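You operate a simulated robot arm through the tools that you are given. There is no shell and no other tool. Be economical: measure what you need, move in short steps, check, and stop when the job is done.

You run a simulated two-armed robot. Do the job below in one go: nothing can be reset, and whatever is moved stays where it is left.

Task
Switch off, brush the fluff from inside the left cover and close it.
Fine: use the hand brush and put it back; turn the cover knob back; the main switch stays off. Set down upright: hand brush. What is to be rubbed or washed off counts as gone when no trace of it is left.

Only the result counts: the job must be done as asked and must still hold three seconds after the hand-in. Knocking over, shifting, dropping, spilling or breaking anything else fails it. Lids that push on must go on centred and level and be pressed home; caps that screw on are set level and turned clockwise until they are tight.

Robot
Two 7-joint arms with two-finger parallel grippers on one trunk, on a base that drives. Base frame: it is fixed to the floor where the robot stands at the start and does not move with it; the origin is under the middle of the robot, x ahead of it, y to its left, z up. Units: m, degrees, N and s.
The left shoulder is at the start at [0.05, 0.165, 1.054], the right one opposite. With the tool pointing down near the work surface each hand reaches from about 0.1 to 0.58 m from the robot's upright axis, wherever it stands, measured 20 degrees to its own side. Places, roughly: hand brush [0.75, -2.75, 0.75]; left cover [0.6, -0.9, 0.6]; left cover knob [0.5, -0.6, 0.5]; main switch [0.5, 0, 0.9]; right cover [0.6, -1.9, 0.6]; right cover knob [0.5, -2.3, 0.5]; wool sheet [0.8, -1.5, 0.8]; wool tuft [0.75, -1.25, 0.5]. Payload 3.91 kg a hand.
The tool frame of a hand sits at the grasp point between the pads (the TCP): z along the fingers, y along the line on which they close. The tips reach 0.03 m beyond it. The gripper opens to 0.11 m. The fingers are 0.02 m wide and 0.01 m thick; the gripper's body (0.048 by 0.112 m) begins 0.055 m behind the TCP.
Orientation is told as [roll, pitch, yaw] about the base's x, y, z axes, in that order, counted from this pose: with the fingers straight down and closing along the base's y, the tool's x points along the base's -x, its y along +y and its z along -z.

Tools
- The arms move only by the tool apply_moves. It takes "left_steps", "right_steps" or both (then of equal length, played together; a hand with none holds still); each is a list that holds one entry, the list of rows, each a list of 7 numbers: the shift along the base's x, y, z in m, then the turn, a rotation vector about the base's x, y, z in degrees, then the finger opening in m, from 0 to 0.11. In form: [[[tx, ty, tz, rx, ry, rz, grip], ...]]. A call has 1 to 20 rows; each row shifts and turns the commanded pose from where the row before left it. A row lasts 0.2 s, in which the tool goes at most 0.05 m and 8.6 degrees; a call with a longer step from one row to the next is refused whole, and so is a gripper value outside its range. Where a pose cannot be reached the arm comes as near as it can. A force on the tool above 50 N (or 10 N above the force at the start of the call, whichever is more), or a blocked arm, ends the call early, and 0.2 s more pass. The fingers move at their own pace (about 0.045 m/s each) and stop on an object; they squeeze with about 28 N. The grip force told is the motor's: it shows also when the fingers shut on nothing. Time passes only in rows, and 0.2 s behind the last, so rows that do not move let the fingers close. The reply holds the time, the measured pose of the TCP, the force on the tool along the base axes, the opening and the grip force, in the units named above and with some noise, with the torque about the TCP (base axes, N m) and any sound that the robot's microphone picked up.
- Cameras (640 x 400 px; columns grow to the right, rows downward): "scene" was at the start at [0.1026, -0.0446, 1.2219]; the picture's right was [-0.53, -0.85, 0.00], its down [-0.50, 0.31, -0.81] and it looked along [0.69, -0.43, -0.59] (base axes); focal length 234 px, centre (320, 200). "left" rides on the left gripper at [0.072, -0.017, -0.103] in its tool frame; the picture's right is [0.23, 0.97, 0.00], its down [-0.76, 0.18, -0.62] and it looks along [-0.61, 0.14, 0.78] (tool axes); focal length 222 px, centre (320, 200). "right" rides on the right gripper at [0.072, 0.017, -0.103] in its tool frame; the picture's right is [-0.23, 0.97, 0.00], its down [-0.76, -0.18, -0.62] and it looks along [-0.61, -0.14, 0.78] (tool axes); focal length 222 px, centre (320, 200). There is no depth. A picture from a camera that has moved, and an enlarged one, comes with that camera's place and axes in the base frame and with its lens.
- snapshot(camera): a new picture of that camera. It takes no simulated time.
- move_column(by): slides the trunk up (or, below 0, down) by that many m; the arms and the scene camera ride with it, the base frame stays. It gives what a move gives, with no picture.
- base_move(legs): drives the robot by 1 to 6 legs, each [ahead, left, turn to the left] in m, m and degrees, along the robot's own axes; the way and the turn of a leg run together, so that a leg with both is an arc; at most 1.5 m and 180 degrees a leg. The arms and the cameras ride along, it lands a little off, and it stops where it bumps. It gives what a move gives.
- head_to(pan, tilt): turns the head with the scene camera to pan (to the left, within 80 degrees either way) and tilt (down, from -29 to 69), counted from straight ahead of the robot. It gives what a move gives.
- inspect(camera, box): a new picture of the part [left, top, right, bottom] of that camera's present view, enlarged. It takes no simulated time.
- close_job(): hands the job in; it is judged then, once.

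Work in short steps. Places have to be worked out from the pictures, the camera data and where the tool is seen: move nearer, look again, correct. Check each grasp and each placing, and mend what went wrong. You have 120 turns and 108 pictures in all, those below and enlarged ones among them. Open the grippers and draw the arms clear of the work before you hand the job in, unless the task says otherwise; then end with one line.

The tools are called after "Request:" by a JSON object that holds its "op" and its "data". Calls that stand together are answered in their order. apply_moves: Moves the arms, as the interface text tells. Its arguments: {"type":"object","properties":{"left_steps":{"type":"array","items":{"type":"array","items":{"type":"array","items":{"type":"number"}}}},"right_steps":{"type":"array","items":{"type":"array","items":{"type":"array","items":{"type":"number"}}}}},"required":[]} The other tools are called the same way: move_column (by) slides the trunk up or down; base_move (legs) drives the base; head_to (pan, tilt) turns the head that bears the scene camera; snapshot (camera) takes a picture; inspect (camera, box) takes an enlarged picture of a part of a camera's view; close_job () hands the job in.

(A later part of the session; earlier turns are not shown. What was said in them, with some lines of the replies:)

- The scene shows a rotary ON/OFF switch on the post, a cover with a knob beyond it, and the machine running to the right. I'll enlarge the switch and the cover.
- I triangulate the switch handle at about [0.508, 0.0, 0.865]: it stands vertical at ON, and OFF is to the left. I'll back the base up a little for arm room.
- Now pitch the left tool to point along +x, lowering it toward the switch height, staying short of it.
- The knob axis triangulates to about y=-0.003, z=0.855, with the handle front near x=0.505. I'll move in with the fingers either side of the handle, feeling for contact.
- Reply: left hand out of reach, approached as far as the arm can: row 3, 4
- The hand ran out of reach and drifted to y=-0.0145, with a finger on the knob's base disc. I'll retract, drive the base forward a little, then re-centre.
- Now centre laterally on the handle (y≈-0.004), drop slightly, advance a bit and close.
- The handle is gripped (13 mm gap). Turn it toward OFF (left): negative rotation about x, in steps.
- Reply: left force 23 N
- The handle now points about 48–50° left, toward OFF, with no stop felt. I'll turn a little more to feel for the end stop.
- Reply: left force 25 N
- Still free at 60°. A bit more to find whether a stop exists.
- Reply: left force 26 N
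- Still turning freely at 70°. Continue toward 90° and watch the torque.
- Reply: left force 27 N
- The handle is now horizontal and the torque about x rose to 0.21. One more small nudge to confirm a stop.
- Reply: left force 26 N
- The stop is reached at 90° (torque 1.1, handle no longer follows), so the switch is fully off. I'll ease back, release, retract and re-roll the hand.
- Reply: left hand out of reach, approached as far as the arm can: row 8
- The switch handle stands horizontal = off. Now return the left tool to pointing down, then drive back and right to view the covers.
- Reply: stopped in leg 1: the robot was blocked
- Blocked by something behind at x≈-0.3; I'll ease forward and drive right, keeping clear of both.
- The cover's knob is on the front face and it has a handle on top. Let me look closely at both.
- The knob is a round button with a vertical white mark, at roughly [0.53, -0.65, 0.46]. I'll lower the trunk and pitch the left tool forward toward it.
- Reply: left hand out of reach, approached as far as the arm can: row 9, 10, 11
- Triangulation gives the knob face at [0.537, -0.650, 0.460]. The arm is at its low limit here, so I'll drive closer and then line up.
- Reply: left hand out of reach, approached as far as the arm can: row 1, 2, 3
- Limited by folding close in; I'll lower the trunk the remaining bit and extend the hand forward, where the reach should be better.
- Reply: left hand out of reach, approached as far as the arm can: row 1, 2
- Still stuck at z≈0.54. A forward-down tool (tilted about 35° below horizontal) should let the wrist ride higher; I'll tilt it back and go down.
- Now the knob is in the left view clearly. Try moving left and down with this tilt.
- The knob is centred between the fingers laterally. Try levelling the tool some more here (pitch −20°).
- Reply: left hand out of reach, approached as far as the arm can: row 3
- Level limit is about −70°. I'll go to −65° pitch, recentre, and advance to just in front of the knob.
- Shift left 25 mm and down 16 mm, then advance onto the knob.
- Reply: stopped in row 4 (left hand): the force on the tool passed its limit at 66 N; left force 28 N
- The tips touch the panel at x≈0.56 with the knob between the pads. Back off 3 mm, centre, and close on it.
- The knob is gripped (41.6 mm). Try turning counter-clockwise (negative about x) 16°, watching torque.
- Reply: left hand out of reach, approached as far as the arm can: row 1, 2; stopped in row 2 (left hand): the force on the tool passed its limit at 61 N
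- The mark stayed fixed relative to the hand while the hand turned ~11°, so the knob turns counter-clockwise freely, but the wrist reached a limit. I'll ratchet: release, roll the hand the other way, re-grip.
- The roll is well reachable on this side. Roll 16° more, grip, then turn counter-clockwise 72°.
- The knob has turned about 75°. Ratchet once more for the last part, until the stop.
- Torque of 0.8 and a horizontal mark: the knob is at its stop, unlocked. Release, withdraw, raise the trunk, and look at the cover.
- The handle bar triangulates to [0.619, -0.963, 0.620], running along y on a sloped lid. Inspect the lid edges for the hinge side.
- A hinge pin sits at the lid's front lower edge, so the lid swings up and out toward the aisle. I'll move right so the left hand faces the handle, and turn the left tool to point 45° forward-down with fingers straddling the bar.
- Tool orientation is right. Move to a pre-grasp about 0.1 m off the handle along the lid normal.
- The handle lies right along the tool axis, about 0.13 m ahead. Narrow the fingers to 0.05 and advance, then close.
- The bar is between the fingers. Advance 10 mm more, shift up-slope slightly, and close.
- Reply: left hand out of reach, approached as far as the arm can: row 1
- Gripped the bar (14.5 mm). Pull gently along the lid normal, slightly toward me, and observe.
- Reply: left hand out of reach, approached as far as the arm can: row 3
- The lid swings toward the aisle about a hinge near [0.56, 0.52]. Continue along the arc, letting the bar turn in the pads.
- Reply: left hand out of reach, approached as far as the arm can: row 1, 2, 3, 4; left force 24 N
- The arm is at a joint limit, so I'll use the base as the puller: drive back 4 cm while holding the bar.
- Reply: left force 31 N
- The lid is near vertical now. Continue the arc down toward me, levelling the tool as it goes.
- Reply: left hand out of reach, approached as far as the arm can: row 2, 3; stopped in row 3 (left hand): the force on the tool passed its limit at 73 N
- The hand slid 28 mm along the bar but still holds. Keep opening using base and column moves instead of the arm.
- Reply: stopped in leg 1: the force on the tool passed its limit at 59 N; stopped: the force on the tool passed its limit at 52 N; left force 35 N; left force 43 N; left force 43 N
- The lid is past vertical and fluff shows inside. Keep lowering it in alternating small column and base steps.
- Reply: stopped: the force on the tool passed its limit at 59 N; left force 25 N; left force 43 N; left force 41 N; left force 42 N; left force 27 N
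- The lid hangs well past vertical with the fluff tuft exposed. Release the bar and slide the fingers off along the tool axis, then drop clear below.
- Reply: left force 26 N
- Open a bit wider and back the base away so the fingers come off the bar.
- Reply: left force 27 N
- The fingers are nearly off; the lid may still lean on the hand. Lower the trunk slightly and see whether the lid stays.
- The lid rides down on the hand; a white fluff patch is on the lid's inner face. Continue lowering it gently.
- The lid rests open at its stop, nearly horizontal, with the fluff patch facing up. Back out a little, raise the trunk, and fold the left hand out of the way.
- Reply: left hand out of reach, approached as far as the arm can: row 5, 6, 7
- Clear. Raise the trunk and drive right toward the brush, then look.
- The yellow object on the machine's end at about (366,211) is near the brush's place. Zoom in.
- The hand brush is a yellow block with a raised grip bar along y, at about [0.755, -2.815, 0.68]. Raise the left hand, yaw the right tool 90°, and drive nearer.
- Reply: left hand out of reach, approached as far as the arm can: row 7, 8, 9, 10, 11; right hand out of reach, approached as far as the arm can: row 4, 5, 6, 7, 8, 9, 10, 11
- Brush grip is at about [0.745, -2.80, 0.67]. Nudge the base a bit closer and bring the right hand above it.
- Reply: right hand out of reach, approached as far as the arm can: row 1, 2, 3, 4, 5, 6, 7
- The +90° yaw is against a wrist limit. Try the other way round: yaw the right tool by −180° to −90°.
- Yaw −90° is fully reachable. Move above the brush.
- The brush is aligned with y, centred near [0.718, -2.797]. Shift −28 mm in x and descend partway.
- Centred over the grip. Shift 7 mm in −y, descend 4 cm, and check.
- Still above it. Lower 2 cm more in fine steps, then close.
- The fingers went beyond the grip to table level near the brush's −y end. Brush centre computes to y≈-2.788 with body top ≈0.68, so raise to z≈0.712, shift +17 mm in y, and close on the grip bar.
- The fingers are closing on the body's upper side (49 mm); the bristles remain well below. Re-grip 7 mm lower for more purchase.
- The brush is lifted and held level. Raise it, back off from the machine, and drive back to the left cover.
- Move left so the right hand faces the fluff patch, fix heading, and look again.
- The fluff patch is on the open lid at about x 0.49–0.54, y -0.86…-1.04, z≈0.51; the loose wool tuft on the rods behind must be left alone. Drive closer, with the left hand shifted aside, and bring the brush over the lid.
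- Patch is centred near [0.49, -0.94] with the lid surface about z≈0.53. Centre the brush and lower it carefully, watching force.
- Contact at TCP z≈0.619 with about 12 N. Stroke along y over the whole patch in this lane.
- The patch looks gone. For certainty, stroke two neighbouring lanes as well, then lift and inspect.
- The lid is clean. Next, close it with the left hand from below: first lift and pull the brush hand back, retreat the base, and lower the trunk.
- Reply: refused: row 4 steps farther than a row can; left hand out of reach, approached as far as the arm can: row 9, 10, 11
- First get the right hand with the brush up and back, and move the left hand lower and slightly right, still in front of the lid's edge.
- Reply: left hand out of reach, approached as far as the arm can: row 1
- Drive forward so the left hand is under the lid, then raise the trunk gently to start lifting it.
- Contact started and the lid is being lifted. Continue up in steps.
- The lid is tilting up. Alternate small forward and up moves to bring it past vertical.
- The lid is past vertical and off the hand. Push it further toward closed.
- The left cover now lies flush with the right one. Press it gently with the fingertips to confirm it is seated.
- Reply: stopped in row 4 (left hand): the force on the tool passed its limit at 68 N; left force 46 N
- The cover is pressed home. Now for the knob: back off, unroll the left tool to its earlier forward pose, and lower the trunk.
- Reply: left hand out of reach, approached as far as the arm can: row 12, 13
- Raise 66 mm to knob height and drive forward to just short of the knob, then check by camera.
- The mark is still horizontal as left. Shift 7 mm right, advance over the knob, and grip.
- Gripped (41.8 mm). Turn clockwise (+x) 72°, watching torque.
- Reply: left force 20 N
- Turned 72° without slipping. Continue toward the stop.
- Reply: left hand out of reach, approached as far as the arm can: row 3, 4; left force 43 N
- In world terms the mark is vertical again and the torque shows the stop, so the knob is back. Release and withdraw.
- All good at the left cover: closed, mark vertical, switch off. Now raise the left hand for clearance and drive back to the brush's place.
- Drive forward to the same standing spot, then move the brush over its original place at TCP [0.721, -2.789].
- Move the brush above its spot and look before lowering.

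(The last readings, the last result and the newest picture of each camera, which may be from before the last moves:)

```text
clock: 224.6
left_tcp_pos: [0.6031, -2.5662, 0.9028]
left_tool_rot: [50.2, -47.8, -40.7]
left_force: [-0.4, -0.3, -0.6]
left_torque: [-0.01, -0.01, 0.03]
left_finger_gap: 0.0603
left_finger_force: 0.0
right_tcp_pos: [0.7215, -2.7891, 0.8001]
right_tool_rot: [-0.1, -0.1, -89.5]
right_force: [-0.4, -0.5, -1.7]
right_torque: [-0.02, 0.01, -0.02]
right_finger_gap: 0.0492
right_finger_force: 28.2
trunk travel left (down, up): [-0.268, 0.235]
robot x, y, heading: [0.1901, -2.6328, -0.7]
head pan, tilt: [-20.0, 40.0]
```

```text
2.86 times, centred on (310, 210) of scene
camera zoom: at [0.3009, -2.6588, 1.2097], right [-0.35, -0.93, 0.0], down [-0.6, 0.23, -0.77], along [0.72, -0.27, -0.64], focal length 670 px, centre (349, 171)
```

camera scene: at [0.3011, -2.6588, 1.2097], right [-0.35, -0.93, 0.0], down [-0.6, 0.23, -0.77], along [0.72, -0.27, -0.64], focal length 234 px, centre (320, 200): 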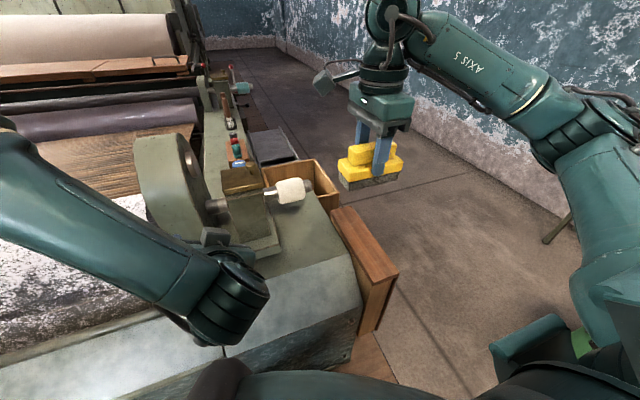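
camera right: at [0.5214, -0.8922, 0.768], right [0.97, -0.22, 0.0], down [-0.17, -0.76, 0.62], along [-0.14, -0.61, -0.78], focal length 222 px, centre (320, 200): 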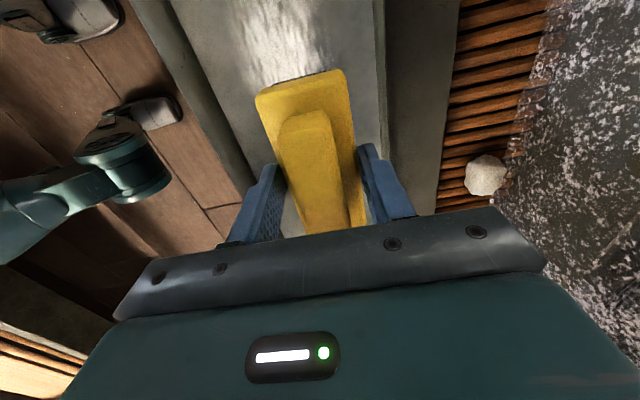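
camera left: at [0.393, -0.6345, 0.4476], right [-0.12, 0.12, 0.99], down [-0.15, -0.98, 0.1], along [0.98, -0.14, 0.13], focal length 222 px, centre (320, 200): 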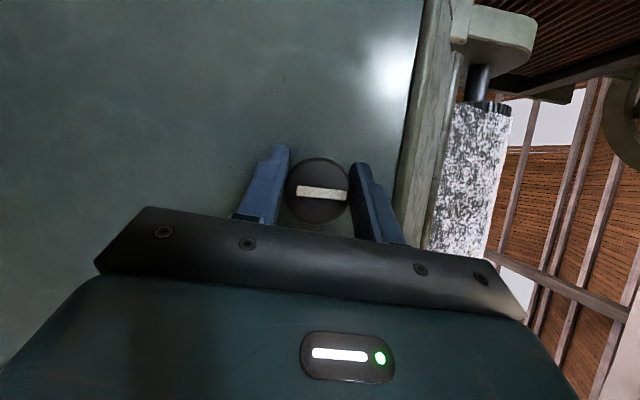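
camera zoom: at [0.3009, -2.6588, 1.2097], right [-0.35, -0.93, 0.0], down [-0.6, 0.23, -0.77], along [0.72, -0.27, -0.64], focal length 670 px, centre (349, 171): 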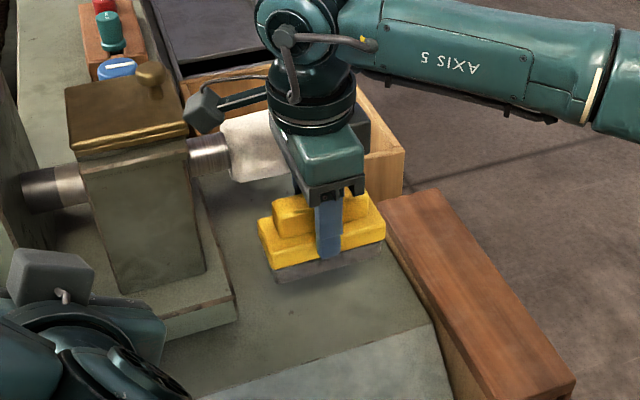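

It hovers over its original spot. Lower to just above the earlier height, then settle in millimetre steps.

Request:
{"op": "apply_moves", "data": {"right_steps": [[[0, 0, -0.03, 0, 0, 0, 0.0], [0, 0, -0.03, 0, 0, 0, 0.0], [0, 0, -0.02, 0, 0, 0, 0.0], [0, 0, -0.008, 0, 0, 0, 0.0], [0, 0, -0.004, 0, 0, 0, 0.0], [0, 0, -0.003, 0, 0, 0, 0.0]]]}}

```text
clock: 226.0
left_tcp_pos: [0.6031, -2.5669, 0.9042]
left_tool_rot: [50.1, -47.8, -40.6]
left_force: [0.6, 0.0, 0.6]
left_torque: [0.0, -0.02, 0.0]
left_finger_gap: 0.06
left_finger_force: 0.0
right_tcp_pos: [0.7198, -2.7894, 0.7051]
right_tool_rot: [0.0, -0.1, -89.5]
right_force: [0.5, 0.3, -2.2]
right_torque: [0.0, 0.0, 0.01]
right_finger_gap: 0.0495
right_finger_force: 27.9
trunk travel left (down, up): [-0.268, 0.235]
robot x, y, heading: [0.192, -2.6286, -0.9]
head pan, tilt: [-20.0, 40.0]
```

Not yet in contact (force −2 N is the brush's weight); go down by another few millimetres.

Request:
{"op": "apply_moves", "data": {"right_steps": [[[0, 0, -0.002, 0, 0, 0, 0.0], [0, 0, -0.002, 0, 0, 0, 0.0]]]}}

```text
clock: 226.6
left_tcp_pos: [0.6024, -2.5652, 0.902]
left_tool_rot: [50.2, -47.8, -40.7]
left_force: [-0.9, 0.5, 0.0]
left_torque: [-0.02, -0.04, 0.01]
left_finger_gap: 0.0603
left_finger_force: 0.1
right_tcp_pos: [0.7209, -2.7908, 0.7021]
right_tool_rot: [0.0, 0.0, -89.5]
right_force: [-0.2, -0.7, -1.7]
right_torque: [0.03, -0.02, 0.0]
right_finger_gap: 0.0493
right_finger_force: 28.0
trunk travel left (down, up): [-0.268, 0.235]
robot x, y, heading: [0.1911, -2.6313, -0.7]
head pan, tilt: [-20.0, 40.0]
```

Request:
{"op": "apply_moves", "data": {"right_steps": [[[0, 0, -0.002, 0, 0, 0, 0.0], [0, 0, -0.002, 0, 0, 0, 0.0], [0, 0, 0, 0, 0, 0, 0.0]]]}}

Request:
{"op": "inspect", "data": {"camera": "scene", "box": [260, 190, 380, 280]}}

```text
clock: 227.4
left_tcp_pos: [0.6022, -2.5655, 0.9049]
left_tool_rot: [50.3, -47.9, -40.8]
left_force: [-0.1, -0.3, 0.2]
left_torque: [0.0, 0.0, 0.0]
left_finger_gap: 0.06
left_finger_force: 0.1
right_tcp_pos: [0.7212, -2.7902, 0.7015]
right_tool_rot: [0.2, -0.2, -89.6]
right_force: [-6.4, -2.2, 22.4]
right_torque: [-0.31, 0.37, -0.07]
right_finger_gap: 0.0494
right_finger_force: 28.1
trunk travel left (down, up): [-0.268, 0.235]
robot x, y, heading: [0.1945, -2.629, -1.0]
head pan, tilt: [-20.0, 40.0]
```

```text
4.44 times, centred on (320, 235) of scene
camera zoom: at [0.2986, -2.6583, 1.2103], right [-0.36, -0.93, 0.0], down [-0.6, 0.23, -0.77], along [0.72, -0.27, -0.64], focal length 1042 px, centre (320, 44)
```

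zoom: 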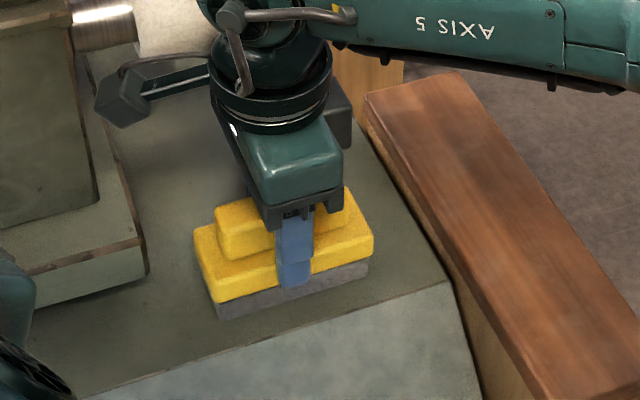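

The brush stands on the surface (contact 22 N) where it came from. Ease the load, release, and lift off straight up.

Request:
{"op": "apply_moves", "data": {"right_steps": [[[0, 0, 0.003, 0, 0, 0, 0.0], [0, 0, 0, 0, 0, 0, 0.06], [0, 0, 0, 0, 0, 0, 0.07], [0, 0, 0.02, 0, 0, 0, 0.07], [0, 0, 0.03, 0, 0, 0, 0.07], [0, 0, 0.04, 0, 0, 0, 0.07], [-0.01, 0, 0.04, 0, 0, 0, 0.07], [-0.03, 0, 0.03, 0, 0, 0, 0.07], [-0.04, 0, 0.02, 0, 0, 0, 0.07], [-0.04, 0, 0, 0, 0, 0, 0.07]]]}}

Request:
{"op": "inspect", "data": {"camera": "scene", "box": [240, 190, 400, 290]}}

```text
clock: 229.6
left_tcp_pos: [0.6034, -2.5665, 0.9023]
left_tool_rot: [50.2, -47.9, -40.8]
left_force: [0.1, -0.3, -0.6]
left_torque: [0.01, -0.01, 0.02]
left_finger_gap: 0.0601
left_finger_force: 0.0
right_tcp_pos: [0.6019, -2.7894, 0.8799]
right_tool_rot: [0.0, -0.1, -89.7]
right_force: [-0.4, -0.6, -0.1]
right_torque: [0.0, -0.02, 0.03]
right_finger_gap: 0.0698
right_finger_force: 0.0
trunk travel left (down, up): [-0.268, 0.235]
robot x, y, heading: [0.192, -2.6309, -0.8]
head pan, tilt: [-20.0, 40.0]
```

```text
4.00 times, centred on (320, 240) of scene
camera zoom: at [0.3006, -2.6588, 1.2098], right [-0.35, -0.93, 0.0], down [-0.6, 0.23, -0.77], along [0.72, -0.27, -0.64], focal length 938 px, centre (320, 40)
```

zoom: 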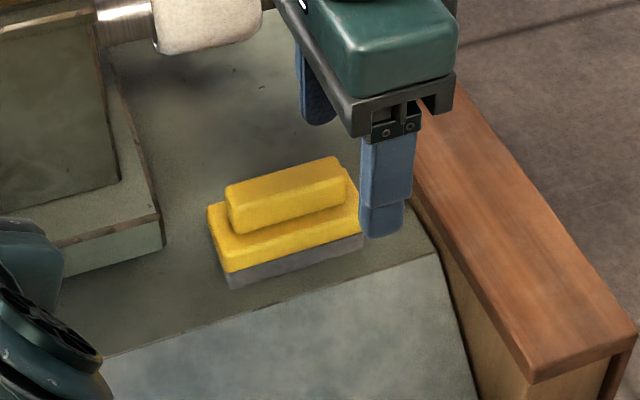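

The brush stands upright in its place. Back away clear of the machine and take a last look at the left cover.

Request:
{"op": "base_move", "data": {"legs": [[-0.4, 0, 0.5], [0, 0.8, 0]]}}

Request:
{"op": "head_to", "data": {"pan": 35, "tilt": 30}}

Request:
{"op": "snapshot", "data": {"camera": "scene"}}

```text
clock: 238.9
left_tcp_pos: [0.2053, -1.7874, 0.904]
left_tool_rot: [50.2, -47.8, -40.9]
left_force: [0.0, -0.8, -0.1]
left_torque: [0.01, 0.02, 0.04]
left_finger_gap: 0.0599
left_finger_force: 0.1
right_tcp_pos: [0.2024, -2.0115, 0.8785]
right_tool_rot: [0.1, -0.1, -89.8]
right_force: [-0.4, 0.8, 0.0]
right_torque: [-0.02, -0.02, -0.01]
right_finger_gap: 0.0701
right_finger_force: 0.1
trunk travel left (down, up): [-0.268, 0.235]
robot x, y, heading: [-0.2043, -1.8477, -0.9]
head pan, tilt: [-20.0, 40.0]
```

```text
clock: 240.2
left_tcp_pos: [0.2056, -1.7883, 0.903]
left_tool_rot: [50.2, -47.8, -40.9]
left_force: [0.0, 0.5, -0.4]
left_torque: [0.01, 0.02, -0.02]
left_finger_gap: 0.0603
left_finger_force: 0.0
right_tcp_pos: [0.2019, -2.012, 0.8792]
right_tool_rot: [0.0, -0.2, -89.9]
right_force: [-0.3, 0.3, 0.4]
right_torque: [0.01, -0.04, 0.0]
right_finger_gap: 0.0701
right_finger_force: 0.0
trunk travel left (down, up): [-0.268, 0.235]
robot x, y, heading: [-0.2028, -1.8508, -1.4]
head pan, tilt: [35.0, 30.0]
```

```text
8 pictures are left
camera scene: at [-0.1018, -1.7994, 1.2251], right [0.56, -0.83, 0.0], down [-0.41, -0.28, -0.87], along [0.72, 0.48, -0.5], focal length 234 px, centre (320, 200)
```

scene: 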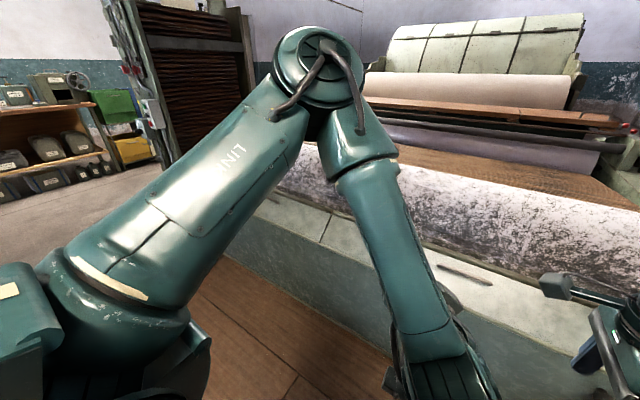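

The left cover is closed and flush, the brush is back, the grippers are open and clear. Hand in.

Request:
{"op": "close_job", "data": {}}

```text
The job is handed in.
```

The job is done and handed in: the main switch is off, the left cover is brushed clean, closed and its knob turned back to its stop, and the hand brush stands upright in its original place.
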